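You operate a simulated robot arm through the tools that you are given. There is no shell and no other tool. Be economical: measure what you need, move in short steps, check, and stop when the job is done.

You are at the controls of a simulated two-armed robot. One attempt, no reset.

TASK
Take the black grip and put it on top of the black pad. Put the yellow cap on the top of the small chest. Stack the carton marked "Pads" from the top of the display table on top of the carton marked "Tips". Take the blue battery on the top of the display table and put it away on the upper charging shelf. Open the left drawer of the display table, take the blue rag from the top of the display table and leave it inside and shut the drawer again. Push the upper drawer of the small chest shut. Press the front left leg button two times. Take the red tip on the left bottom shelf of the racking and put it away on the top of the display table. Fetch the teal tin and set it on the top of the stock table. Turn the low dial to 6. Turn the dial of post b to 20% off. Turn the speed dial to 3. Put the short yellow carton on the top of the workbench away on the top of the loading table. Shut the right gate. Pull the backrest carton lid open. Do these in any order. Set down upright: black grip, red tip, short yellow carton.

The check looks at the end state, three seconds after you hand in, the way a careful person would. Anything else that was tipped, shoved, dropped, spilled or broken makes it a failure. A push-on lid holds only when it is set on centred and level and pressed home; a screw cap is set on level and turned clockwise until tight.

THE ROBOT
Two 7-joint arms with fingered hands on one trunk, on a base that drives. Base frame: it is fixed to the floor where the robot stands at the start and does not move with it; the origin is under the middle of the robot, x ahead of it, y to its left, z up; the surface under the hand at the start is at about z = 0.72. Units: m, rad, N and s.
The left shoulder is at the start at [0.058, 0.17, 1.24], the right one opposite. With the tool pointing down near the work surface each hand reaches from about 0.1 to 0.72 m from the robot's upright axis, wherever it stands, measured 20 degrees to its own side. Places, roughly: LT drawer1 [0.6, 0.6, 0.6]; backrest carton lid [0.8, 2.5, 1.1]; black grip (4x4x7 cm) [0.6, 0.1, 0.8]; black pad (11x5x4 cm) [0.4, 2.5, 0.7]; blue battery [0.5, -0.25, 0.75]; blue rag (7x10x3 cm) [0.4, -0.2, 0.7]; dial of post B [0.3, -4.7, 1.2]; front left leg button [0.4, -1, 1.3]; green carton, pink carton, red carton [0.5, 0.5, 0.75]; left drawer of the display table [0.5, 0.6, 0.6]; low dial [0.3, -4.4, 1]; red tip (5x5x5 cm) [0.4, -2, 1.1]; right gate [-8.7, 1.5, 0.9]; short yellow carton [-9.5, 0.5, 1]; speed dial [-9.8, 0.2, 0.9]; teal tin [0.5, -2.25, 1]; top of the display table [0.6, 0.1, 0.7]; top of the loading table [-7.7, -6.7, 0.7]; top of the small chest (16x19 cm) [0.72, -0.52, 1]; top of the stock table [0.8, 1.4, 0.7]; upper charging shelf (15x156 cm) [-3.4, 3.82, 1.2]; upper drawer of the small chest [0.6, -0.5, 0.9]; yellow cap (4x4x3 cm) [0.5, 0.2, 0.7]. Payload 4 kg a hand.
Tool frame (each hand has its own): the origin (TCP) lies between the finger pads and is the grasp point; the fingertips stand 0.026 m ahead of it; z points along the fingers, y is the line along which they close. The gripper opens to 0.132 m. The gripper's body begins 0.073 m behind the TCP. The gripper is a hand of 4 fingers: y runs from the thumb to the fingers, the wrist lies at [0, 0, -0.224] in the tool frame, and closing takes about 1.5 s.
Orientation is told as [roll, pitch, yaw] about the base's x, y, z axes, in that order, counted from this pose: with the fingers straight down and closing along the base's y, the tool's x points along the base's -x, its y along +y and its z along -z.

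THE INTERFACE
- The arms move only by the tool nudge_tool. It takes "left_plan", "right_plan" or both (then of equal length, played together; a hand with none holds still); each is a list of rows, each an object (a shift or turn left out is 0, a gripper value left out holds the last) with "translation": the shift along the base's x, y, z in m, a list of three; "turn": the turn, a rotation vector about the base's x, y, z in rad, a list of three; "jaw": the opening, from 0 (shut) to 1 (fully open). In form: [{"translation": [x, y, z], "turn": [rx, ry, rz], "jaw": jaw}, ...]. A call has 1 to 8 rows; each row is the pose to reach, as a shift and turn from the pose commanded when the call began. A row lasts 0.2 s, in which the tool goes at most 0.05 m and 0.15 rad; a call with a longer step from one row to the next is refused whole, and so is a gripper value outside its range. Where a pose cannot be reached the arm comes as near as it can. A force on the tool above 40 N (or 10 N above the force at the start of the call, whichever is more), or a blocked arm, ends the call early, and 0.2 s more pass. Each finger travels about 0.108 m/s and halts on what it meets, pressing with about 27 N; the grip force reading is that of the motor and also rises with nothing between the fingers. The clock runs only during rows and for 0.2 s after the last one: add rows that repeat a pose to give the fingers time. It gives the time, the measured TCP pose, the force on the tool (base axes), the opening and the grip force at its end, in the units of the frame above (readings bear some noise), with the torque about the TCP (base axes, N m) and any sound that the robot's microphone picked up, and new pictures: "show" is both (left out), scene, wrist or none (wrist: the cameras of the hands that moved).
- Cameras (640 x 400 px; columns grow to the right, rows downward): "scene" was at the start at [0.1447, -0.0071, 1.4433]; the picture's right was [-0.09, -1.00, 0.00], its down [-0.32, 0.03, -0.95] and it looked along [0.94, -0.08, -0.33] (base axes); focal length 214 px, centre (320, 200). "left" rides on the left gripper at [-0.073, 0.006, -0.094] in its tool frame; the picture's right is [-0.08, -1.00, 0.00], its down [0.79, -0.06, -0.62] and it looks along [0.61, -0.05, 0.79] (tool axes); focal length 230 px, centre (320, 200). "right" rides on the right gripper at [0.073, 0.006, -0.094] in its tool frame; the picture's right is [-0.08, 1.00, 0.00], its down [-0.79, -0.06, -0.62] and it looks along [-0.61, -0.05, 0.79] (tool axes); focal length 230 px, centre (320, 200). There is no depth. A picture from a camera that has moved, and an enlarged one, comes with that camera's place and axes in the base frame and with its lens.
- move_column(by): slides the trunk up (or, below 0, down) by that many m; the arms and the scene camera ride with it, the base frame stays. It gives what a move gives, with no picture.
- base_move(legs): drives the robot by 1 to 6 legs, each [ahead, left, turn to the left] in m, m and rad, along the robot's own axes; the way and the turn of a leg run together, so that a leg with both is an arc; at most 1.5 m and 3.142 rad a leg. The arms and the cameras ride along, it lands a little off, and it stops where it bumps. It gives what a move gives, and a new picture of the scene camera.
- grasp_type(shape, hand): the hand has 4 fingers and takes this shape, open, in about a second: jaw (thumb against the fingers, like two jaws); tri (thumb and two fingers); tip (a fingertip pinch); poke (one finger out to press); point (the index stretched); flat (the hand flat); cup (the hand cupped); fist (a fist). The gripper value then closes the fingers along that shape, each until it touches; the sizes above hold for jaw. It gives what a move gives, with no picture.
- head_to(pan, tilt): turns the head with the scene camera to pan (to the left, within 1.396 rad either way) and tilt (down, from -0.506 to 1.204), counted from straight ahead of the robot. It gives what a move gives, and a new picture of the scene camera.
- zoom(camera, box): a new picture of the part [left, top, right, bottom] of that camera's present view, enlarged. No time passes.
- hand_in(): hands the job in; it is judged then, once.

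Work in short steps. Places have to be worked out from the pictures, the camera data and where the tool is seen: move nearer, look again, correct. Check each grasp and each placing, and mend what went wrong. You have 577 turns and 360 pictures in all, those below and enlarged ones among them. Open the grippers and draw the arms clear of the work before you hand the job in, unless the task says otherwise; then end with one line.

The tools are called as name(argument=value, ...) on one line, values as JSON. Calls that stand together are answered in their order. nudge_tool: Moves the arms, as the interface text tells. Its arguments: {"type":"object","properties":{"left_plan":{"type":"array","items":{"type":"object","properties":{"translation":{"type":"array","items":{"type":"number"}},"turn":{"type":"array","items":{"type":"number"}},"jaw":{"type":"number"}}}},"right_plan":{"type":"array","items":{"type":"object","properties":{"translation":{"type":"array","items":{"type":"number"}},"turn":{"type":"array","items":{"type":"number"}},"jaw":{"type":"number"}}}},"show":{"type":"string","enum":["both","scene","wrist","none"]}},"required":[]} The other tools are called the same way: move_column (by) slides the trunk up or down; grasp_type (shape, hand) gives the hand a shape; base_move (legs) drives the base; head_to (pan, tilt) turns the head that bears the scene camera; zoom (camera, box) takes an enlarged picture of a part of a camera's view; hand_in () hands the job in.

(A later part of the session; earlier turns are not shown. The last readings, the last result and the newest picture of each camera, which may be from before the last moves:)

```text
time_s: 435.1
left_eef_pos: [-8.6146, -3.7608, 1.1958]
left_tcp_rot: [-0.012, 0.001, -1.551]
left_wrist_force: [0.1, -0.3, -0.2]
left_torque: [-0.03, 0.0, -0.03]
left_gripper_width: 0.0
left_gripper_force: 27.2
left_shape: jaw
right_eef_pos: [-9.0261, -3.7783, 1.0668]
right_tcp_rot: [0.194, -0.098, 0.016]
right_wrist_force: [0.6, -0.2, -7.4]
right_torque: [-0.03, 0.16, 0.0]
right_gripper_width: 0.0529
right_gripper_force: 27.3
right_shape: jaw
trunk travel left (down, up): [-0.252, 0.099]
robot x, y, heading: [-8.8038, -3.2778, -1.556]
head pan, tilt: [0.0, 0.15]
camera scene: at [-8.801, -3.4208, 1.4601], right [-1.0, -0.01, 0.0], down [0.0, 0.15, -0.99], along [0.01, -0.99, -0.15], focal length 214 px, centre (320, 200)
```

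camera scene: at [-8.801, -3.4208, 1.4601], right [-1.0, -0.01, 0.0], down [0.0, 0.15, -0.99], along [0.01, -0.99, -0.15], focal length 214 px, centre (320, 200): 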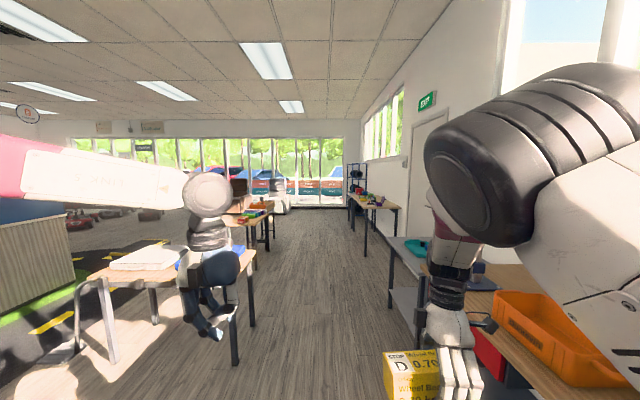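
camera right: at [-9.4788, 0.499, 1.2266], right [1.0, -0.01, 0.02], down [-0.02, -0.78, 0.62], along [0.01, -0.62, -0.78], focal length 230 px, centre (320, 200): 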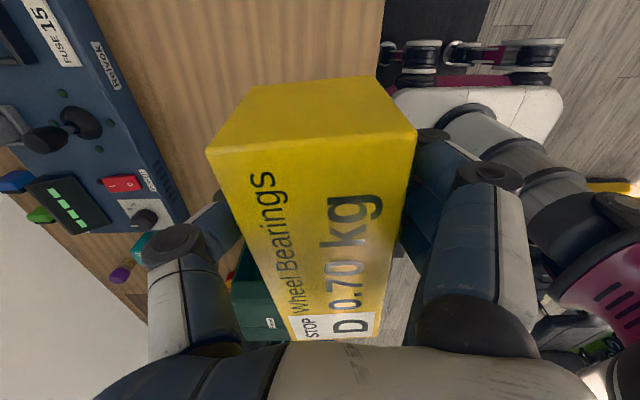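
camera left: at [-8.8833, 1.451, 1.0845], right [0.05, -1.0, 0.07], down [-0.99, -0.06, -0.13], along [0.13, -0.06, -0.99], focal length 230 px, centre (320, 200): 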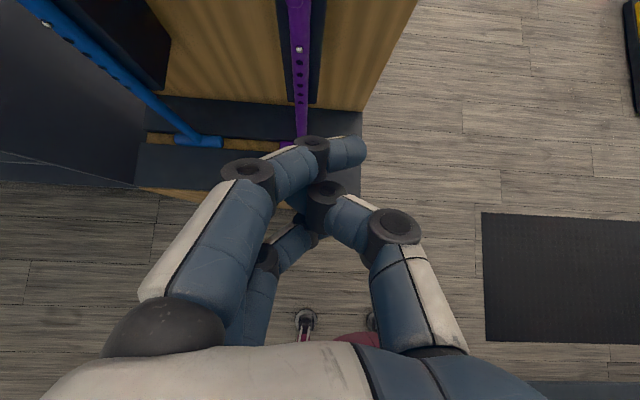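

The second table on the left matches the loading table. Drive on to y≈−6.5 and turn left to face it.

base_move(legs=[[1.45, 0, -0.015], [1.45, 0, 0], [0.3, 0, 0]])

base_move(legs=[[0, 0, 1.57]])

head_to(pan=0.0, tilt=0.55)

```text
time_s: 451.0
left_eef_pos: [-8.72, -7.0126, 1.1949]
left_tcp_rot: [-0.012, 0.001, -1.617]
left_wrist_force: [0.7, 0.1, -1.1]
left_torque: [0.02, 0.01, -0.02]
left_gripper_width: 0.0
left_gripper_force: 26.8
left_shape: jaw
right_eef_pos: [-9.1334, -7.0034, 1.0662]
right_tcp_rot: [0.194, -0.098, -0.05]
right_wrist_force: [0.7, -0.1, -6.9]
right_torque: [0.03, 0.18, -0.01]
right_gripper_width: 0.053
right_gripper_force: 27.1
right_shape: jaw
trunk travel left (down, up): [-0.252, 0.099]
robot x, y, heading: [-8.8772, -6.5174, -1.623]
head pan, tilt: [0.0, 0.15]
camera scene: at [-8.8852, -6.6614, 1.46], right [-1.0, 0.05, 0.0], down [0.01, 0.15, -0.99], along [-0.05, -0.99, -0.15], focal length 214 px, centre (320, 200)
```

scene: 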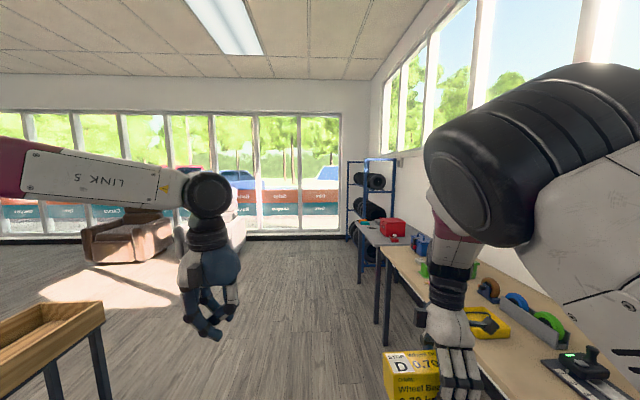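

```text
time_s: 455.2
left_eef_pos: [-8.3859, -6.3572, 1.196]
left_tcp_rot: [-0.011, -0.001, -0.04]
left_wrist_force: [0.4, 0.2, -0.3]
left_torque: [0.0, 0.02, 0.03]
left_gripper_width: 0.0
left_gripper_force: 27.2
left_shape: jaw
right_eef_pos: [-8.3925, -6.7715, 1.0664]
right_tcp_rot: [0.194, -0.097, 1.527]
right_wrist_force: [1.1, -0.1, -6.8]
right_torque: [-0.17, 0.01, -0.02]
right_gripper_width: 0.0528
right_gripper_force: 26.6
right_shape: jaw
trunk travel left (down, up): [-0.252, 0.099]
robot x, y, heading: [-8.8804, -6.5222, -0.046]
head pan, tilt: [0.0, 0.15]
camera scene: at [-8.7339, -6.5236, 1.4601], right [-0.05, -1.0, 0.0], down [-0.15, 0.01, -0.99], along [0.99, -0.05, -0.15], focal length 214 px, centre (320, 200)
```

scene: 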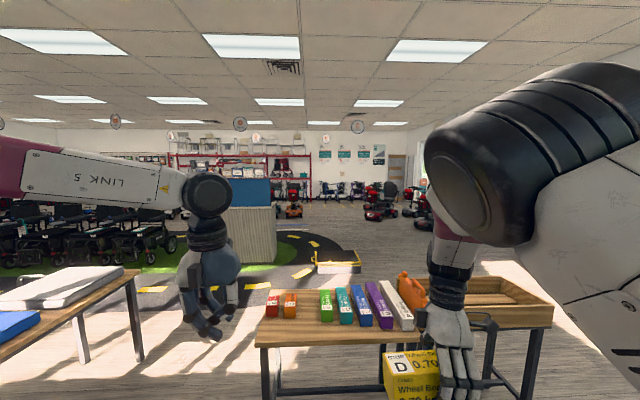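

```text
time_s: 456.1
left_eef_pos: [-8.3848, -6.3583, 1.1955]
left_tcp_rot: [-0.012, 0.0, -0.04]
left_wrist_force: [-0.7, -0.2, -0.4]
left_torque: [0.0, 0.0, -0.02]
left_gripper_width: 0.0002
left_gripper_force: 27.3
left_shape: jaw
right_eef_pos: [-8.3931, -6.7711, 1.0656]
right_tcp_rot: [0.194, -0.099, 1.526]
right_wrist_force: [-0.2, 0.5, -6.8]
right_torque: [-0.18, 0.01, -0.01]
right_gripper_width: 0.0528
right_gripper_force: 26.9
right_shape: jaw
trunk travel left (down, up): [-0.252, 0.099]
robot x, y, heading: [-8.878, -6.5187, -0.047]
head pan, tilt: [0.0, 0.55]
camera scene: at [-8.7368, -6.5236, 1.4232], right [-0.05, -1.0, 0.0], down [-0.52, 0.02, -0.85], along [0.85, -0.04, -0.52], focal length 214 px, centre (320, 200)
```

scene: 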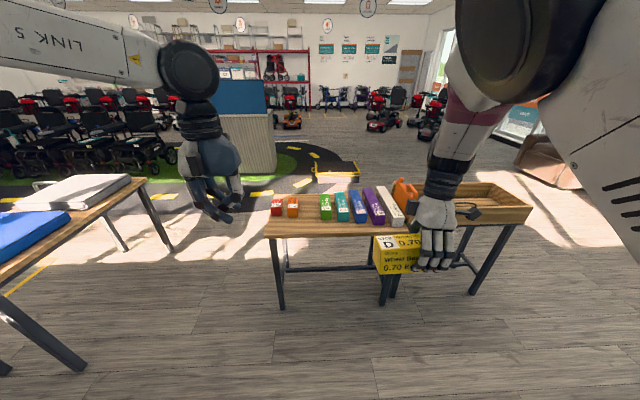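

This is the loading table; a free strip lies in front of the coloured boxes. Drive closer.

base_move(legs=[[0, 0.15, 0.046], [0.42, 0, 0]])

head_to(pan=-0.1, tilt=0.8)

```text
time_s: 460.2
left_eef_pos: [-7.9632, -6.1909, 1.1957]
left_tcp_rot: [-0.011, 0.001, 0.0]
left_wrist_force: [0.6, -0.2, 0.2]
left_torque: [0.02, 0.01, 0.03]
left_gripper_width: 0.0
left_gripper_force: 27.1
left_shape: jaw
right_eef_pos: [-7.9539, -6.605, 1.0654]
right_tcp_rot: [0.194, -0.099, 1.567]
right_wrist_force: [0.2, -0.2, -7.1]
right_torque: [-0.16, 0.0, 0.03]
right_gripper_width: 0.0526
right_gripper_force: 27.7
right_shape: jaw
trunk travel left (down, up): [-0.252, 0.099]
robot x, y, heading: [-8.4492, -6.3716, -0.003]
head pan, tilt: [0.0, 0.55]
camera scene: at [-8.3073, -6.3708, 1.4231], right [-0.01, -1.0, 0.0], down [-0.52, 0.0, -0.85], along [0.85, -0.01, -0.52], focal length 214 px, centre (320, 200)
```

scene: 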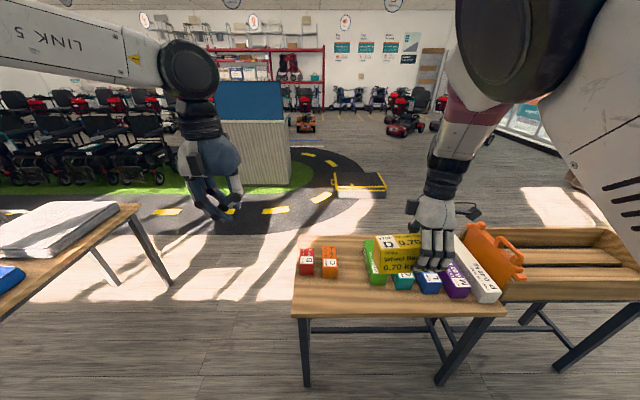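

```text
time_s: 461.0
left_eef_pos: [-7.9631, -6.1904, 1.1954]
left_tcp_rot: [-0.011, 0.0, -0.002]
left_wrist_force: [-0.7, -0.6, -0.2]
left_torque: [0.04, 0.0, 0.01]
left_gripper_width: 0.0
left_gripper_force: 27.6
left_shape: jaw
right_eef_pos: [-7.9554, -6.6039, 1.0663]
right_tcp_rot: [0.192, -0.096, 1.564]
right_wrist_force: [0.1, 0.2, -6.1]
right_torque: [-0.23, -0.01, 0.0]
right_gripper_width: 0.0526
right_gripper_force: 27.6
right_shape: jaw
trunk travel left (down, up): [-0.252, 0.099]
robot x, y, heading: [-8.4495, -6.3718, -0.008]
head pan, tilt: [-0.099, 0.799]
camera scene: at [-8.3176, -6.3787, 1.4018], right [-0.1, -0.99, 0.0], down [-0.71, 0.08, -0.7], along [0.69, -0.07, -0.72], focal length 214 px, centre (320, 200)
```

scene: 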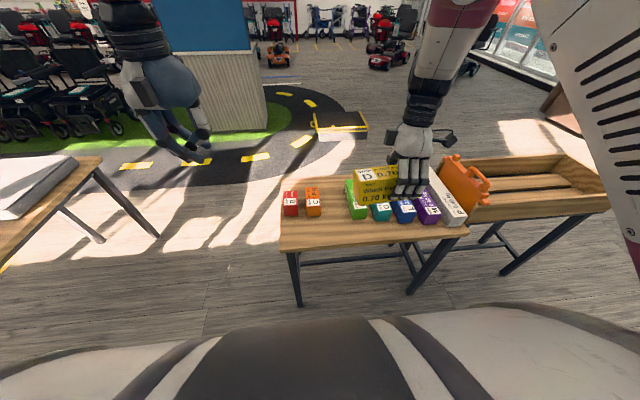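

zoom(camera="right", box=[0, 0, 640, 400])

zoom(camera="scene", box=[260, 140, 500, 270])

```text
1.00 times, centred on (320, 200) of right (not enlarged: the box is as wide or as high as the picture)
camera zoom: at [-7.9435, -6.6856, 1.1511], right [-0.98, 0.06, 0.2], down [0.18, 0.72, 0.67], along [-0.1, 0.69, -0.72], focal length 230 px, centre (320, 200)
```

zoom: 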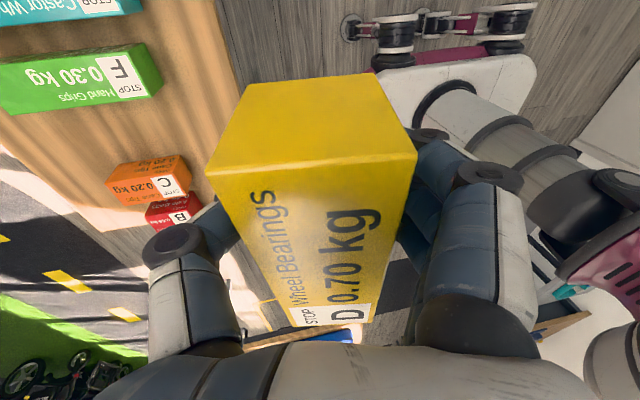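

```text
2.67 times, centred on (380, 205) of scene
camera zoom: at [-8.3176, -6.3787, 1.4018], right [-0.1, -0.99, 0.0], down [-0.71, 0.08, -0.7], along [0.69, -0.07, -0.72], focal length 572 px, centre (160, 187)
```

zoom: 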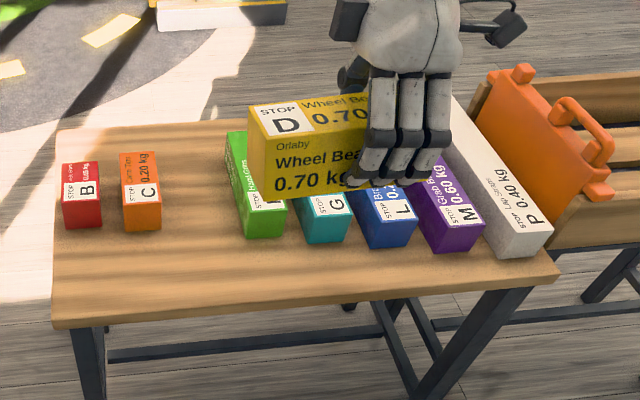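

Put it in the free strip in front of the boxes, around (−7.85, −6.54). Level the hand and move there.

nudge_tool(right_plan=[{"translation": [0.03, 0.02, 0], "turn": [-0.05, -0.1, 0]}, {"translation": [0.06, 0.04, 0], "turn": [-0.095, -0.19, 0]}, {"translation": [0.09, 0.064, -0.02], "turn": [-0.095, -0.19, 0]}, {"translation": [0.105, 0.064, -0.06], "turn": [-0.095, -0.19, 0]}, {"translation": [0.105, 0.064, -0.1], "turn": [-0.095, -0.19, 0]}], show="both")

zoom(camera="scene", box=[260, 140, 500, 270])

```text
time_s: 462.2
left_eef_pos: [-7.9629, -6.1911, 1.1953]
left_tcp_rot: [-0.011, 0.001, 0.0]
left_wrist_force: [0.4, -0.1, 0.2]
left_torque: [-0.03, 0.01, -0.03]
left_gripper_width: 0.0
left_gripper_force: 26.9
left_shape: jaw
right_eef_pos: [-7.8424, -6.5619, 0.9728]
right_tcp_rot: [-0.007, -0.047, 1.511]
right_wrist_force: [-0.1, -0.7, -6.6]
right_torque: [-0.2, 0.04, 0.0]
right_gripper_width: 0.0522
right_gripper_force: 27.3
right_shape: jaw
trunk travel left (down, up): [-0.252, 0.099]
robot x, y, heading: [-8.4476, -6.3713, -0.007]
head pan, tilt: [-0.099, 0.799]
camera scene: at [-8.317, -6.3785, 1.4017], right [-0.11, -0.99, 0.0], down [-0.71, 0.08, -0.7], along [0.69, -0.07, -0.72], focal length 214 px, centre (320, 200)
camera right: at [-7.8538, -6.6389, 1.0635], right [-0.99, 0.14, 0.0], down [0.1, 0.75, 0.65], along [0.09, 0.64, -0.76], focal length 230 px, centre (320, 200)
```

scene: 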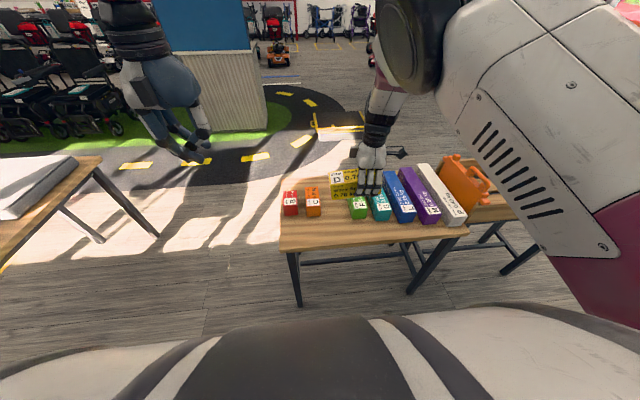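
right: 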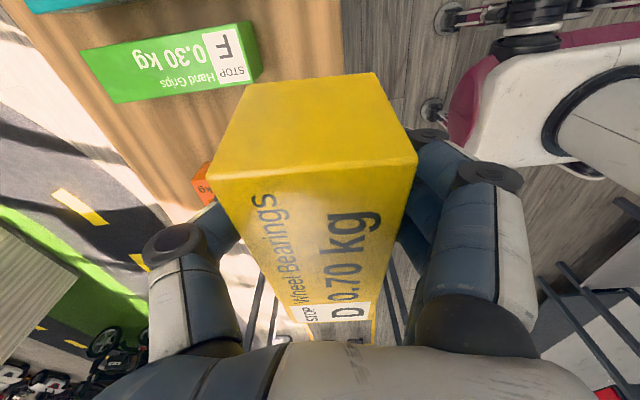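

```text
2.67 times, centred on (380, 205) of scene
camera zoom: at [-8.317, -6.3785, 1.4017], right [-0.11, -0.99, 0.0], down [-0.71, 0.08, -0.7], along [0.69, -0.07, -0.72], focal length 572 px, centre (160, 187)
```

zoom: 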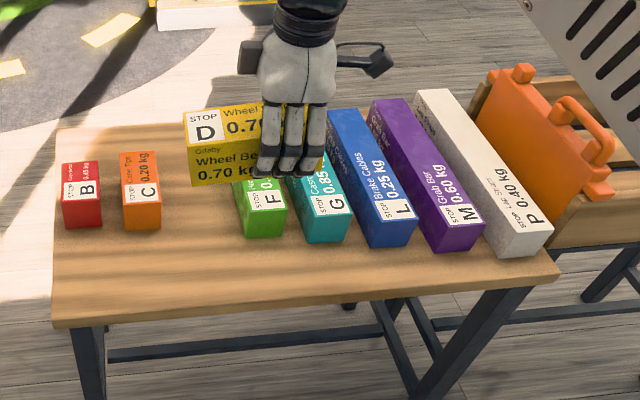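

Carton is over the strip (x −7.87…−7.815, table front −7.91, boxes at −7.77). Level and lower.

nudge_tool(right_plan=[{"translation": [0, 0, -0.04], "turn": [-0.07, 0.01, 0]}, {"translation": [0, 0, -0.085], "turn": [-0.07, 0.01, 0.03]}, {"translation": [0, 0, -0.13], "turn": [-0.07, 0.01, 0.05]}, {"translation": [0, 0, -0.17], "turn": [-0.07, 0.01, 0.05]}, {"translation": [0, 0, -0.19], "turn": [-0.07, 0.01, 0.05]}], show="none")

zoom(camera="scene", box=[260, 140, 500, 270])

```text
time_s: 463.6
left_eef_pos: [-7.9647, -6.1914, 1.1964]
left_tcp_rot: [-0.013, -0.002, -0.002]
left_wrist_force: [-0.6, -0.1, 0.0]
left_torque: [0.05, -0.01, -0.01]
left_gripper_width: 0.0001
left_gripper_force: 27.3
left_shape: jaw
right_eef_pos: [-7.8404, -6.5836, 0.7809]
right_tcp_rot: [0.005, 0.062, 1.539]
right_wrist_force: [0.1, 0.4, -5.9]
right_torque: [-0.17, -0.03, 0.0]
right_gripper_width: 0.0526
right_gripper_force: 27.3
right_shape: jaw
trunk travel left (down, up): [-0.252, 0.099]
robot x, y, heading: [-8.4529, -6.3725, -0.008]
head pan, tilt: [-0.099, 0.799]
stopped in row 5 (right hand): the arm was blocked; the commanded pose is now the measured one
```

```text
2.67 times, centred on (380, 205) of scene
camera zoom: at [-8.3174, -6.3791, 1.4018], right [-0.11, -0.99, 0.0], down [-0.71, 0.08, -0.7], along [0.69, -0.07, -0.72], focal length 572 px, centre (160, 187)
```

zoom: 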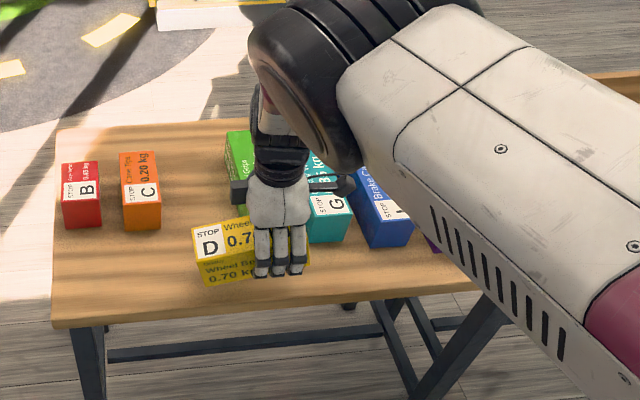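

Arm limit 3 cm above the table; lower with the trunk instead.

move_column(by=-0.02)

zoom(camera="scene", box=[310, 180, 430, 270])

```text
time_s: 464.3
left_eef_pos: [-7.9644, -6.1903, 1.1759]
left_tcp_rot: [-0.012, 0.001, 0.0]
left_wrist_force: [-0.2, -0.3, 0.4]
left_torque: [0.01, 0.0, -0.03]
left_gripper_width: 0.0
left_gripper_force: 26.5
left_shape: jaw
right_eef_pos: [-7.8457, -6.6231, 0.7562]
right_tcp_rot: [0.013, 0.067, 1.475]
right_wrist_force: [-0.3, 0.9, -5.9]
right_torque: [-0.18, -0.01, 0.0]
right_gripper_width: 0.0525
right_gripper_force: 26.9
right_shape: jaw
trunk travel left (down, up): [-0.232, 0.119]
robot x, y, heading: [-8.448, -6.3721, -0.004]
head pan, tilt: [-0.099, 0.799]
```

```text
4.44 times, centred on (370, 225) of scene
camera zoom: at [-8.3108, -6.3786, 1.3815], right [-0.1, -0.99, 0.0], down [-0.71, 0.08, -0.7], along [0.69, -0.07, -0.72], focal length 953 px, centre (98, 89)
```

zoom: 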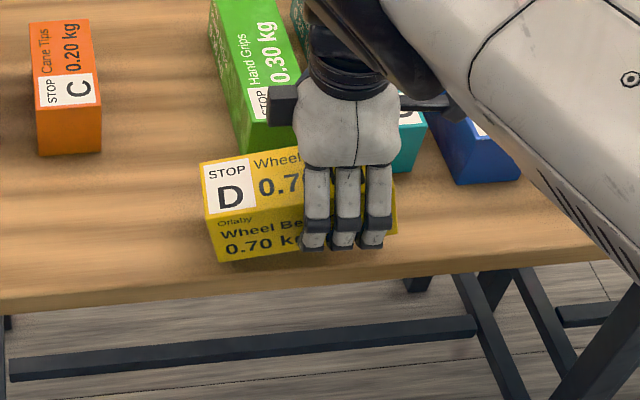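

move_column(by=-0.01)

```text
time_s: 464.8
left_eef_pos: [-7.9637, -6.1913, 1.167]
left_tcp_rot: [-0.01, -0.001, 0.0]
left_wrist_force: [-1.0, 1.1, -0.5]
left_torque: [-0.01, -0.03, 0.0]
left_gripper_width: 0.0001
left_gripper_force: 26.8
left_shape: jaw
right_eef_pos: [-7.8441, -6.6219, 0.745]
right_tcp_rot: [0.016, 0.066, 1.473]
right_wrist_force: [-0.4, 0.3, -5.5]
right_torque: [-0.11, 0.04, 0.02]
right_gripper_width: 0.0524
right_gripper_force: 26.5
right_shape: jaw
trunk travel left (down, up): [-0.222, 0.129]
robot x, y, heading: [-8.4505, -6.371, -0.006]
head pan, tilt: [-0.099, 0.799]
```

Not yet in contact (still −5.5 N); continue in small trunk steps.

move_column(by=-0.01)

zoom(camera="scene", box=[310, 180, 430, 270])

```text
time_s: 465.4
left_eef_pos: [-7.964, -6.1898, 1.1556]
left_tcp_rot: [-0.011, -0.002, -0.002]
left_wrist_force: [-0.1, -0.1, 0.2]
left_torque: [-0.01, -0.01, 0.0]
left_gripper_width: 0.0
left_gripper_force: 27.5
left_shape: jaw
right_eef_pos: [-7.8454, -6.6197, 0.7362]
right_tcp_rot: [0.012, 0.065, 1.476]
right_wrist_force: [-0.7, -1.9, -2.6]
right_torque: [0.16, 0.12, 0.07]
right_gripper_width: 0.0528
right_gripper_force: 26.7
right_shape: jaw
trunk travel left (down, up): [-0.212, 0.139]
robot x, y, heading: [-8.4502, -6.3711, -0.006]
head pan, tilt: [-0.099, 0.799]
```

```text
4.44 times, centred on (370, 225) of scene
camera zoom: at [-8.3007, -6.3789, 1.361], right [-0.11, -0.99, 0.0], down [-0.71, 0.08, -0.7], along [0.69, -0.07, -0.72], focal length 953 px, centre (98, 89)
```

zoom: 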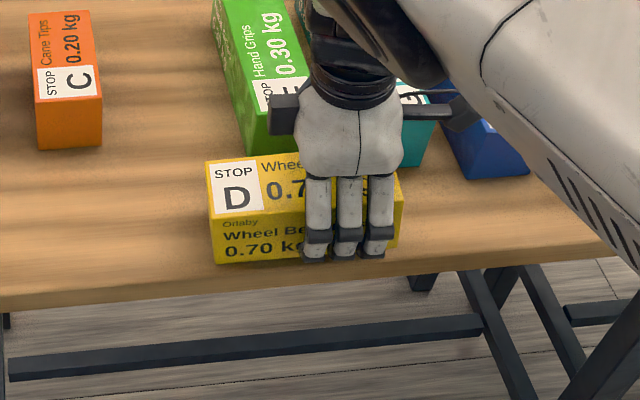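

Contact begins. One more small step, then release.

move_column(by=-0.006)

nudge_tool(right_plan=[{"jaw": 0.45}, {"jaw": 0.55}, {"jaw": 0.65}, {"jaw": 0.65}, {"translation": [0, 0, 0.03]}, {"translation": [0, 0, 0.07]}, {"translation": [-0.0, 0, 0.11]}, {"translation": [0, 0, 0.15]}], show="scene")

zoom(camera="scene", box=[260, 160, 440, 280])

```text
time_s: 466.0
left_eef_pos: [-7.9643, -6.1908, 1.1503]
left_tcp_rot: [-0.013, -0.001, 0.0]
left_wrist_force: [-0.8, 0.5, 0.4]
left_torque: [0.02, 0.0, 0.02]
left_gripper_width: 0.0001
left_gripper_force: 26.6
left_shape: jaw
right_eef_pos: [-7.8442, -6.6194, 0.7308]
right_tcp_rot: [0.012, 0.063, 1.475]
right_wrist_force: [0.6, -1.8, -1.4]
right_torque: [0.23, 0.12, 0.05]
right_gripper_width: 0.0526
right_gripper_force: 26.7
right_shape: jaw
trunk travel left (down, up): [-0.206, 0.145]
robot x, y, heading: [-8.4503, -6.3727, -0.004]
head pan, tilt: [-0.099, 0.799]
```

```text
time_s: 468.0
left_eef_pos: [-7.9635, -6.1898, 1.1495]
left_tcp_rot: [-0.013, 0.002, -0.001]
left_wrist_force: [-0.5, -0.6, -0.5]
left_torque: [0.03, 0.0, -0.02]
left_gripper_width: 0.0
left_gripper_force: 27.3
left_shape: jaw
right_eef_pos: [-7.8435, -6.6118, 0.8801]
right_tcp_rot: [0.017, 0.032, 1.472]
right_wrist_force: [-0.5, 1.2, -0.1]
right_torque: [-0.03, 0.02, -0.01]
right_gripper_width: 0.0853
right_gripper_force: 0.1
right_shape: jaw
trunk travel left (down, up): [-0.206, 0.145]
robot x, y, heading: [-8.4513, -6.37, -0.009]
head pan, tilt: [-0.099, 0.799]
stopped in row 8 (right hand): the arm was blocked; the commanded pose is now the measured one
camera scene: at [-8.2961, -6.3791, 1.3546], right [-0.11, -0.99, 0.0], down [-0.71, 0.08, -0.7], along [0.69, -0.07, -0.72], focal length 214 px, centre (320, 200)
```

scene: 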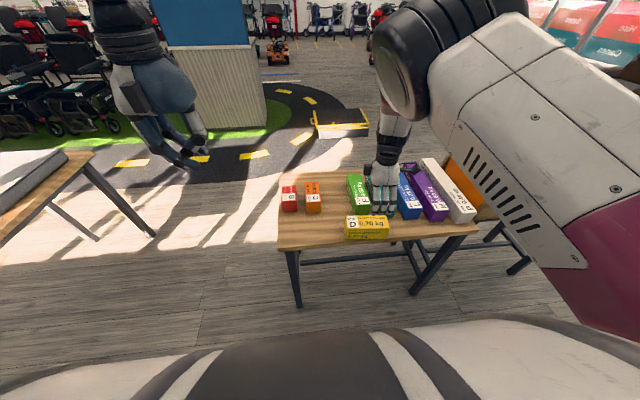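

```text
3.33 times, centred on (350, 220) of scene
camera zoom: at [-8.2961, -6.3791, 1.3546], right [-0.11, -0.99, 0.0], down [-0.71, 0.08, -0.7], along [0.69, -0.07, -0.72], focal length 715 px, centre (220, 133)
```

zoom: 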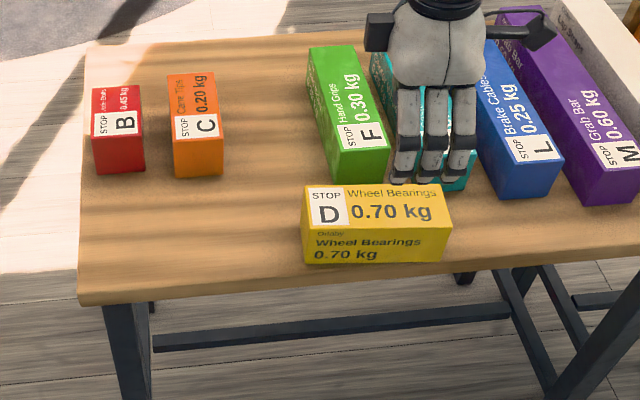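

Carton is upright on the loading table. Raise the trunk and retract the right hand.

move_column(by=0.046)

nudge_tool(right_plan=[{"translation": [-0.03, -0.01, 0.03]}, {"translation": [-0.06, -0.02, 0.06]}, {"translation": [-0.08, -0.03, 0.09]}, {"translation": [-0.09, -0.04, 0.13]}, {"translation": [-0.1, -0.04, 0.17]}, {"translation": [-0.1, -0.04, 0.2]}], show="none")

base_move(legs=[[-0.3, 0, 0]])

```text
time_s: 468.9
left_eef_pos: [-7.963, -6.1913, 1.1945]
left_tcp_rot: [-0.014, 0.0, -0.002]
left_wrist_force: [-0.7, 0.4, 0.8]
left_torque: [0.02, 0.03, -0.01]
left_gripper_width: 0.0
left_gripper_force: 27.5
left_shape: jaw
right_eef_pos: [-7.8415, -6.6387, 0.9306]
right_tcp_rot: [0.012, 0.006, 1.411]
right_wrist_force: [-0.6, -0.1, -0.3]
right_torque: [0.02, -0.01, 0.0]
right_gripper_width: 0.0855
right_gripper_force: 0.0
right_shape: jaw
trunk travel left (down, up): [-0.252, 0.099]
robot x, y, heading: [-8.4523, -6.3735, -0.006]
head pan, tilt: [-0.099, 0.799]
```

```text
time_s: 470.2
left_eef_pos: [-7.9635, -6.1897, 1.1949]
left_tcp_rot: [-0.011, 0.0, -0.001]
left_wrist_force: [-0.4, 0.8, 0.0]
left_torque: [0.02, 0.0, 0.0]
left_gripper_width: 0.0002
left_gripper_force: 26.7
left_shape: jaw
right_eef_pos: [-7.949, -6.6622, 1.1194]
right_tcp_rot: [0.034, -0.019, 1.432]
right_wrist_force: [0.5, 0.6, 0.0]
right_torque: [0.01, 0.0, 0.03]
right_gripper_width: 0.0852
right_gripper_force: 0.1
right_shape: jaw
trunk travel left (down, up): [-0.252, 0.099]
robot x, y, heading: [-8.4486, -6.3726, -0.005]
head pan, tilt: [-0.099, 0.799]
```

```text
time_s: 472.3
left_eef_pos: [-8.2708, -6.1894, 1.1959]
left_tcp_rot: [-0.012, 0.0, -0.001]
left_wrist_force: [0.5, -0.3, 0.5]
left_torque: [0.02, 0.01, 0.05]
left_gripper_width: 0.0
left_gripper_force: 27.1
left_shape: jaw
right_eef_pos: [-8.2547, -6.6583, 1.1252]
right_tcp_rot: [0.022, -0.023, 1.438]
right_wrist_force: [-1.6, 0.0, 0.0]
right_torque: [-0.02, -0.02, 0.0]
right_gripper_width: 0.0854
right_gripper_force: 0.1
right_shape: jaw
trunk travel left (down, up): [-0.252, 0.099]
robot x, y, heading: [-8.7551, -6.3672, -0.003]
head pan, tilt: [-0.099, 0.799]
camera scene: at [-8.6253, -6.3767, 1.4018], right [-0.11, -0.99, 0.0], down [-0.71, 0.08, -0.7], along [0.69, -0.07, -0.72], focal length 214 px, centre (320, 200)
```

scene: 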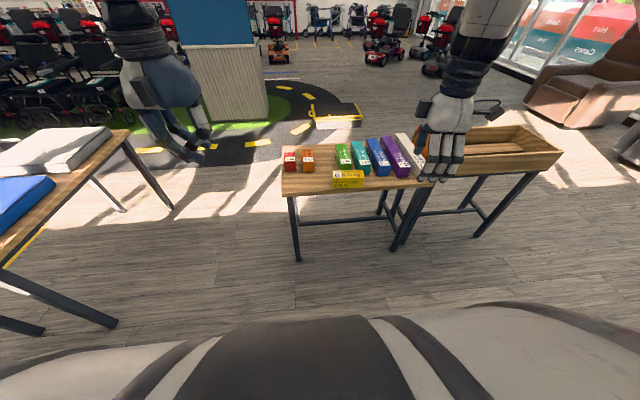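

Look across the hall for a route to the posts at (0.3, −4.5).

head_to(pan=0.0, tilt=0.15)

head_to(pan=0.45, tilt=0.15)

```text
time_s: 473.4
left_eef_pos: [-8.2695, -6.1891, 1.1955]
left_tcp_rot: [-0.013, 0.0, -0.002]
left_wrist_force: [-1.0, 0.4, 0.0]
left_torque: [0.01, -0.02, 0.04]
left_gripper_width: 0.0001
left_gripper_force: 27.5
left_shape: jaw
right_eef_pos: [-8.2533, -6.6586, 1.1243]
right_tcp_rot: [0.023, -0.03, 1.432]
right_wrist_force: [-0.3, -0.1, 0.5]
right_torque: [0.04, -0.04, 0.03]
right_gripper_width: 0.0854
right_gripper_force: 0.0
right_shape: jaw
trunk travel left (down, up): [-0.252, 0.099]
robot x, y, heading: [-8.7545, -6.3671, -0.009]
head pan, tilt: [0.0, 0.15]
camera scene: at [-8.6121, -6.3688, 1.4601], right [-0.01, -1.0, 0.0], down [-0.15, 0.0, -0.99], along [0.99, -0.01, -0.15], focal length 214 px, centre (320, 200)
```

scene: 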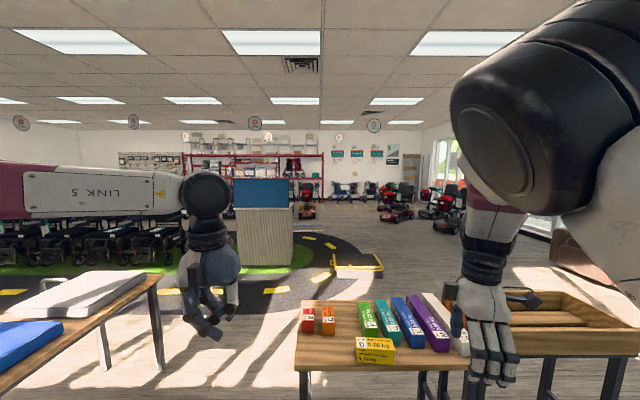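

```text
time_s: 474.3
left_eef_pos: [-8.2698, -6.1891, 1.1956]
left_tcp_rot: [-0.013, 0.0, -0.001]
left_wrist_force: [0.0, -0.4, -0.6]
left_torque: [-0.04, 0.02, -0.01]
left_gripper_width: 0.0004
left_gripper_force: 26.9
left_shape: jaw
right_eef_pos: [-8.2528, -6.6592, 1.1255]
right_tcp_rot: [0.021, -0.029, 1.434]
right_wrist_force: [0.5, 0.0, 0.7]
right_torque: [0.02, -0.01, 0.0]
right_gripper_width: 0.0855
right_gripper_force: 0.0
right_shape: jaw
trunk travel left (down, up): [-0.252, 0.099]
robot x, y, heading: [-8.7548, -6.3669, -0.006]
head pan, tilt: [0.45, 0.15]
camera scene: at [-8.621, -6.3284, 1.4601], right [0.43, -0.9, 0.0], down [-0.14, -0.06, -0.99], along [0.89, 0.42, -0.15], focal length 214 px, centre (320, 200)
```

scene: 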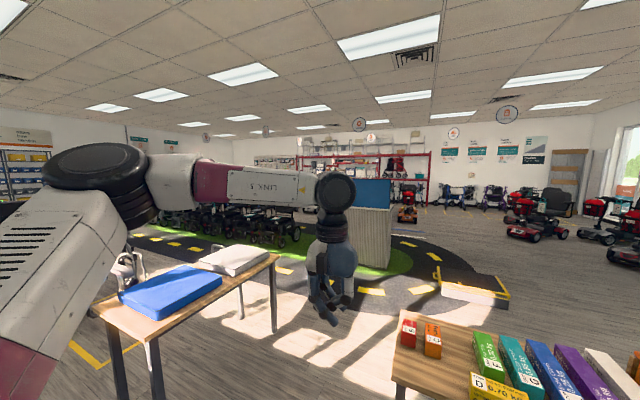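

Route: south around the tables (y≈−8.3), then east.

base_move(legs=[[0, -1.45, 0.006], [0, -0.45, 0], [1.4, 0, 0]])

head_to(pan=0.1, tilt=0.2)

```text
time_s: 497.9
left_eef_pos: [-6.854, -8.036, 1.1947]
left_tcp_rot: [-0.012, 0.0, 0.047]
left_wrist_force: [-0.5, 0.6, 0.4]
left_torque: [0.02, 0.02, 0.03]
left_gripper_width: 0.0
left_gripper_force: 26.8
left_shape: jaw
right_eef_pos: [-6.8141, -8.5038, 1.1246]
right_tcp_rot: [0.021, -0.029, 1.48]
right_wrist_force: [0.4, 0.3, 0.1]
right_torque: [0.04, -0.02, 0.0]
right_gripper_width: 0.0853
right_gripper_force: 0.1
right_shape: jaw
trunk travel left (down, up): [-0.252, 0.099]
robot x, y, heading: [-7.3277, -8.2374, 0.037]
head pan, tilt: [0.45, 0.15]
camera scene: at [-7.198, -8.192, 1.4601], right [0.47, -0.88, 0.0], down [-0.13, -0.07, -0.99], along [0.87, 0.47, -0.15], focal length 214 px, centre (320, 200)
```

scene: 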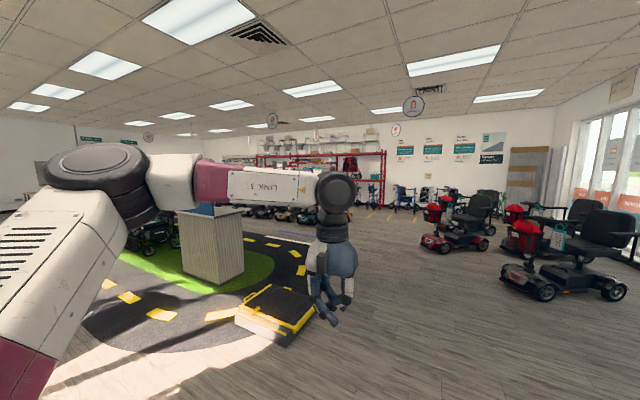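

```text
time_s: 498.8
left_eef_pos: [-6.8533, -8.0354, 1.1958]
left_tcp_rot: [-0.013, 0.001, 0.046]
left_wrist_force: [-0.5, 0.0, 0.2]
left_torque: [0.01, -0.01, 0.04]
left_gripper_width: 0.0002
left_gripper_force: 27.0
left_shape: jaw
right_eef_pos: [-6.815, -8.5057, 1.1254]
right_tcp_rot: [0.02, -0.033, 1.48]
right_wrist_force: [0.6, 0.4, -0.5]
right_torque: [0.05, -0.01, 0.03]
right_gripper_width: 0.0855
right_gripper_force: 0.2
right_shape: jaw
trunk travel left (down, up): [-0.252, 0.099]
robot x, y, heading: [-7.3331, -8.2384, 0.039]
head pan, tilt: [0.099, 0.201]
camera scene: at [-7.1877, -8.2226, 1.4555], right [0.14, -0.99, 0.0], down [-0.2, -0.03, -0.98], along [0.97, 0.14, -0.2], focal length 214 px, centre (320, 200)
```

scene: 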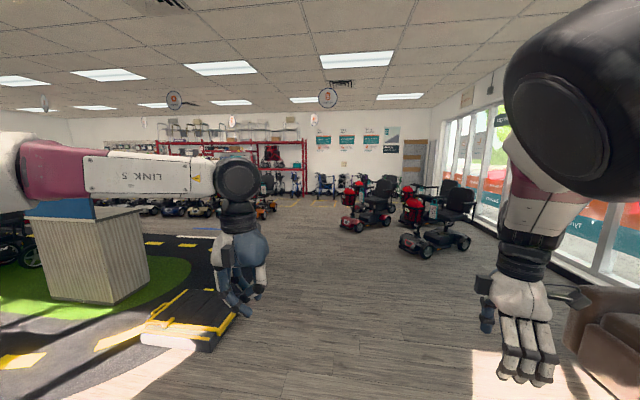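

Path is open. Continue east, then diagonally toward (−1.3, −6).

base_move(legs=[[1.45, 0, -0.04], [0.5, 0.05, 0], [1.2, 0.85, 0], [1.35, 0.6, 0]])

head_to(pan=0.4, tilt=0.15)

```text
time_s: 523.0
left_eef_pos: [-2.3498, -6.4381, 1.1956]
left_tcp_rot: [-0.013, 0.0, 0.023]
left_wrist_force: [-0.7, -0.1, 0.2]
left_torque: [0.02, -0.01, -0.01]
left_gripper_width: 0.0
left_gripper_force: 27.0
left_shape: jaw
right_eef_pos: [-2.3227, -6.908, 1.1241]
right_tcp_rot: [0.024, -0.029, 1.456]
right_wrist_force: [0.1, -0.4, 0.5]
right_torque: [0.0, -0.02, 0.0]
right_gripper_width: 0.0855
right_gripper_force: 0.0
right_shape: jaw
trunk travel left (down, up): [-0.252, 0.099]
robot x, y, heading: [-2.8316, -6.6276, 0.017]
head pan, tilt: [0.099, 0.201]
camera scene: at [-2.6875, -6.6172, 1.4554], right [0.12, -0.99, 0.0], down [-0.2, -0.02, -0.98], along [0.97, 0.11, -0.2], focal length 214 px, centre (320, 200)
```

scene: 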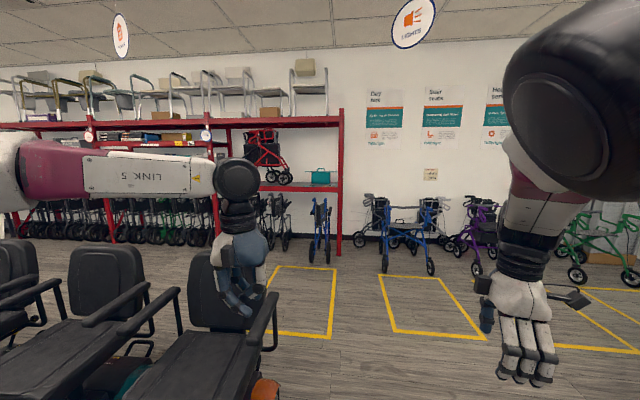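

```text
time_s: 523.8
left_eef_pos: [-2.3504, -6.4383, 1.1961]
left_tcp_rot: [-0.013, 0.001, 0.02]
left_wrist_force: [0.2, 0.3, 0.0]
left_torque: [-0.02, 0.0, 0.01]
left_gripper_width: 0.0
left_gripper_force: 27.0
left_shape: jaw
right_eef_pos: [-2.3215, -6.9089, 1.1246]
right_tcp_rot: [0.023, -0.034, 1.454]
right_wrist_force: [0.2, -0.6, -0.1]
right_torque: [0.02, -0.02, 0.02]
right_gripper_width: 0.0853
right_gripper_force: 0.1
right_shape: jaw
trunk travel left (down, up): [-0.252, 0.099]
robot x, y, heading: [-2.83, -6.6289, 0.013]
head pan, tilt: [0.4, 0.15]
camera scene: at [-2.6954, -6.5907, 1.4601], right [0.4, -0.91, 0.0], down [-0.14, -0.06, -0.99], along [0.9, 0.4, -0.15], focal length 214 px, centre (320, 200)
```

scene: 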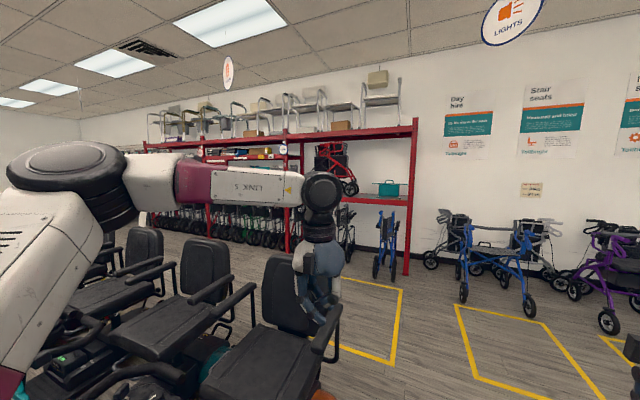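

Racking with round dial badges runs along the wall. Scooters are close on my left; shift right, go forward, then left along the aisle.

base_move(legs=[[0, -0.28, -0.015], [1.2, 0, 0], [0.95, 0, 0]])

base_move(legs=[[0, 1.2, 0], [0, 1.0, 0]])

head_to(pan=0.0, tilt=0.25)

```text
time_s: 537.0
left_eef_pos: [-0.2087, -6.6746, 1.197]
left_tcp_rot: [-0.011, 0.0, 0.04]
left_wrist_force: [-0.3, 0.3, 0.1]
left_torque: [-0.02, -0.02, 0.0]
left_gripper_width: 0.0
left_gripper_force: 27.1
left_shape: jaw
right_eef_pos: [-0.1708, -7.1436, 1.125]
right_tcp_rot: [0.024, -0.033, 1.473]
right_wrist_force: [-0.4, -0.5, -1.3]
right_torque: [0.05, 0.03, 0.0]
right_gripper_width: 0.0851
right_gripper_force: 0.0
right_shape: jaw
trunk travel left (down, up): [-0.252, 0.099]
robot x, y, heading: [-0.6899, -6.8785, 0.038]
head pan, tilt: [0.4, 0.15]
camera scene: at [-0.5515, -6.833, 1.4601], right [0.42, -0.91, 0.0], down [-0.14, -0.06, -0.99], along [0.9, 0.42, -0.15], focal length 214 px, centre (320, 200)
```

scene: 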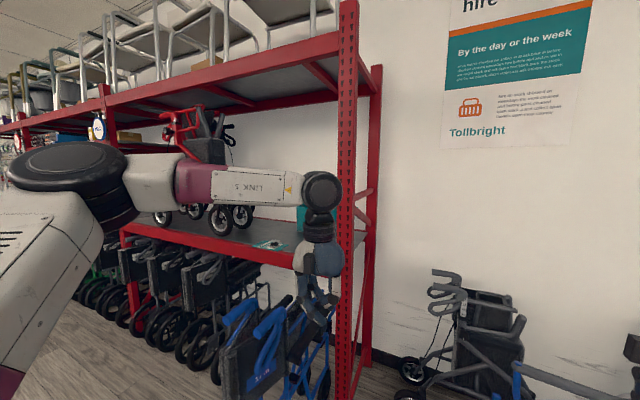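

```text
time_s: 556.4
left_eef_pos: [-0.2784, -4.4846, 1.1953]
left_tcp_rot: [-0.013, 0.001, 0.038]
left_wrist_force: [-0.5, -0.3, -0.3]
left_torque: [0.01, -0.02, 0.0]
left_gripper_width: 0.0002
left_gripper_force: 26.9
left_shape: jaw
right_eef_pos: [-0.2421, -4.9532, 1.1255]
right_tcp_rot: [0.022, -0.031, 1.474]
right_wrist_force: [0.1, 0.1, -0.4]
right_torque: [-0.01, -0.01, -0.01]
right_gripper_width: 0.0855
right_gripper_force: 0.1
right_shape: jaw
trunk travel left (down, up): [-0.252, 0.099]
robot x, y, heading: [-0.7566, -4.6813, 0.037]
head pan, tilt: [0.4, 0.15]
camera scene: at [-0.6209, -4.6426, 1.4601], right [0.42, -0.91, 0.0], down [-0.14, -0.06, -0.99], along [0.9, 0.42, -0.15], focal length 214 px, centre (320, 200)
```

scene: 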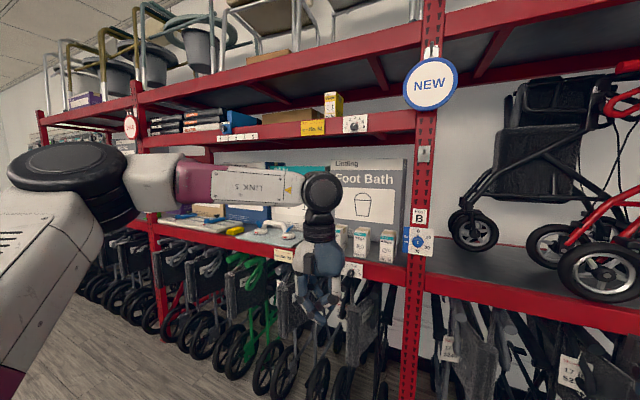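

```text
time_s: 557.3
left_eef_pos: [-0.2778, -4.4842, 1.1957]
left_tcp_rot: [-0.011, 0.0, 0.038]
left_wrist_force: [0.3, 0.8, 0.1]
left_torque: [-0.02, 0.01, -0.02]
left_gripper_width: 0.0
left_gripper_force: 26.9
left_shape: jaw
right_eef_pos: [-0.2426, -4.9546, 1.1247]
right_tcp_rot: [0.024, -0.033, 1.471]
right_wrist_force: [1.5, 1.1, -0.6]
right_torque: [-0.03, -0.03, -0.04]
right_gripper_width: 0.0854
right_gripper_force: 0.1
right_shape: jaw
trunk travel left (down, up): [-0.252, 0.099]
robot x, y, heading: [-0.7584, -4.681, 0.037]
head pan, tilt: [0.0, 0.25]
camera scene: at [-0.6117, -4.6784, 1.4509], right [0.03, -1.0, 0.0], down [-0.25, -0.01, -0.97], along [0.97, 0.03, -0.25], focal length 214 px, centre (320, 200)
```

scene: 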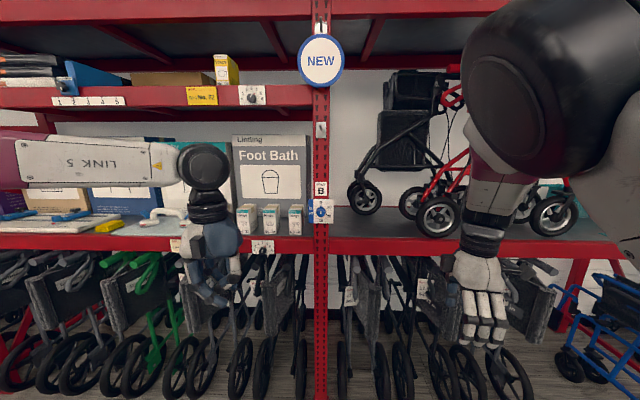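

zoom(camera="scene", box=[240, 170, 360, 260])

zoom(camera="scene", box=[230, 75, 350, 150])

```text
4.44 times, centred on (300, 215) of scene
camera zoom: at [-0.6117, -4.6784, 1.4509], right [0.03, -1.0, 0.0], down [-0.25, -0.01, -0.97], along [0.97, 0.03, -0.25], focal length 953 px, centre (409, 133)
```

zoom: 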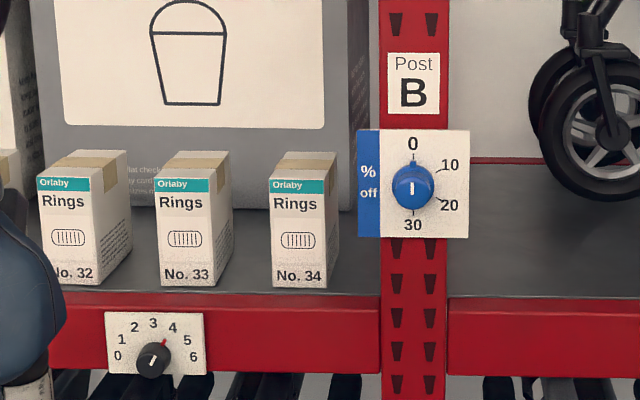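

```text
5.33 times, centred on (290, 112) of scene
camera zoom: at [-0.6117, -4.6784, 1.4509], right [0.03, -1.0, 0.0], down [-0.25, -0.01, -0.97], along [0.97, 0.03, -0.25], focal length 1144 px, centre (480, 667)
```

zoom: 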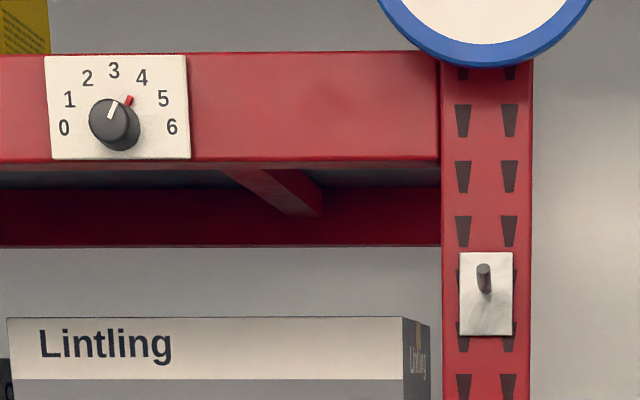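

Both dials visible: Post B at 0 (needs ≈120° clockwise to 20), low dial ≈3.5 (needs to point right to 6). Back off, align, and point the left hand forward.

base_move(legs=[[-0.2, -0.18, -0.037]])

nudge_tool(left_plan=[{"turn": [0, -0.14, 0], "translation": [0.02, 0, 0], "jaw": 0.3}, {"turn": [0, -0.28, 0], "translation": [0.04, 0, 0], "jaw": 0.6}, {"turn": [0, -0.42, 0], "translation": [0.07, 0, 0]}, {"turn": [0, -0.56, 0], "translation": [0.1, 0, 0]}, {"turn": [0, -0.7, 0], "translation": [0.13, 0, 0]}, {"turn": [0, -0.84, 0], "translation": [0.16, 0, 0]}, {"turn": [0, -0.98, 0], "translation": [0.19, 0, 0]}, {"turn": [0, -1.12, 0], "translation": [0.22, 0, 0]}], show="none")

nudge_tool(left_plan=[{"turn": [0, -0.14, 0], "translation": [0.03, 0, 0]}, {"turn": [0, -0.28, 0], "translation": [0.06, 0, 0]}, {"turn": [0, -0.42, 0], "translation": [0.1, 0, 0]}, {"turn": [0, -0.45, 0], "translation": [0.14, 0, 0]}], show="wrist")

```text
time_s: 559.5
left_eef_pos: [-0.4674, -4.6876, 1.1958]
left_tcp_rot: [-0.012, 0.001, -0.004]
left_wrist_force: [0.1, 0.8, -0.5]
left_torque: [0.04, 0.0, 0.02]
left_gripper_width: 0.0001
left_gripper_force: 26.8
left_shape: jaw
right_eef_pos: [-0.4491, -5.1592, 1.1229]
right_tcp_rot: [0.02, -0.032, 1.431]
right_wrist_force: [0.9, 0.0, 0.0]
right_torque: [0.01, 0.03, 0.02]
right_gripper_width: 0.0855
right_gripper_force: 0.0
right_shape: jaw
trunk travel left (down, up): [-0.252, 0.099]
robot x, y, heading: [-0.9536, -4.8652, -0.013]
head pan, tilt: [0.0, 0.25]
camera scene: at [-0.8084, -4.8675, 1.4509], right [-0.01, -1.0, 0.0], down [-0.25, 0.0, -0.97], along [0.97, -0.01, -0.25], focal length 214 px, centre (320, 200)
```

scene: 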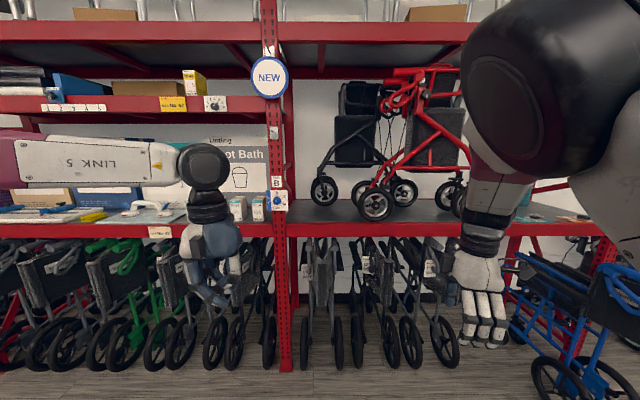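

```text
time_s: 561.3
left_eef_pos: [-0.2458, -4.6875, 1.1949]
left_tcp_rot: [-0.007, -1.121, -0.005]
left_wrist_force: [-0.1, -0.7, 0.2]
left_torque: [0.04, -0.01, -0.01]
left_gripper_width: 0.0789
left_gripper_force: 0.1
left_shape: jaw
right_eef_pos: [-0.4496, -5.159, 1.1244]
right_tcp_rot: [0.023, -0.033, 1.429]
right_wrist_force: [0.3, 0.0, -0.2]
right_torque: [0.02, 0.0, 0.0]
right_gripper_width: 0.0854
right_gripper_force: 0.1
right_shape: jaw
trunk travel left (down, up): [-0.252, 0.099]
robot x, y, heading: [-0.9543, -4.8675, -0.007]
head pan, tilt: [0.0, 0.25]
```

```text
time_s: 562.3
left_eef_pos: [-0.106, -4.6879, 1.1954]
left_tcp_rot: [1.768, -1.567, -1.783]
left_wrist_force: [-0.1, -0.9, 0.8]
left_torque: [0.01, -0.02, 0.01]
left_gripper_width: 0.0787
left_gripper_force: 0.1
left_shape: jaw
right_eef_pos: [-0.4489, -5.16, 1.1243]
right_tcp_rot: [0.021, -0.033, 1.431]
right_wrist_force: [0.2, 0.2, -0.8]
right_torque: [0.01, -0.01, -0.01]
right_gripper_width: 0.0853
right_gripper_force: 0.1
right_shape: jaw
trunk travel left (down, up): [-0.252, 0.099]
robot x, y, heading: [-0.9537, -4.8669, -0.004]
head pan, tilt: [0.0, 0.25]
camera left: at [-0.1987, -4.681, 1.2693], right [-0.01, -1.0, 0.07], down [-0.62, -0.05, -0.79], along [0.79, -0.06, -0.61], focal length 230 px, centre (320, 200)
```

left: 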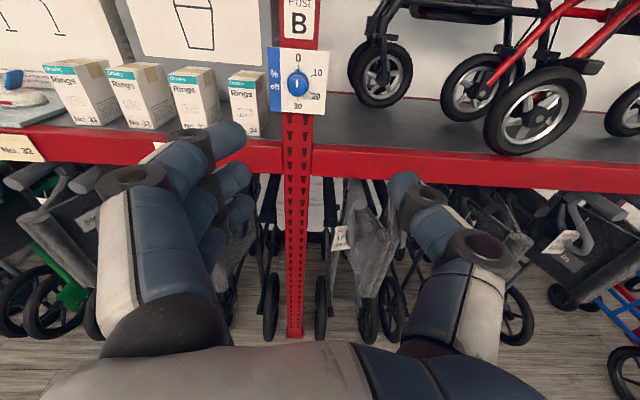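

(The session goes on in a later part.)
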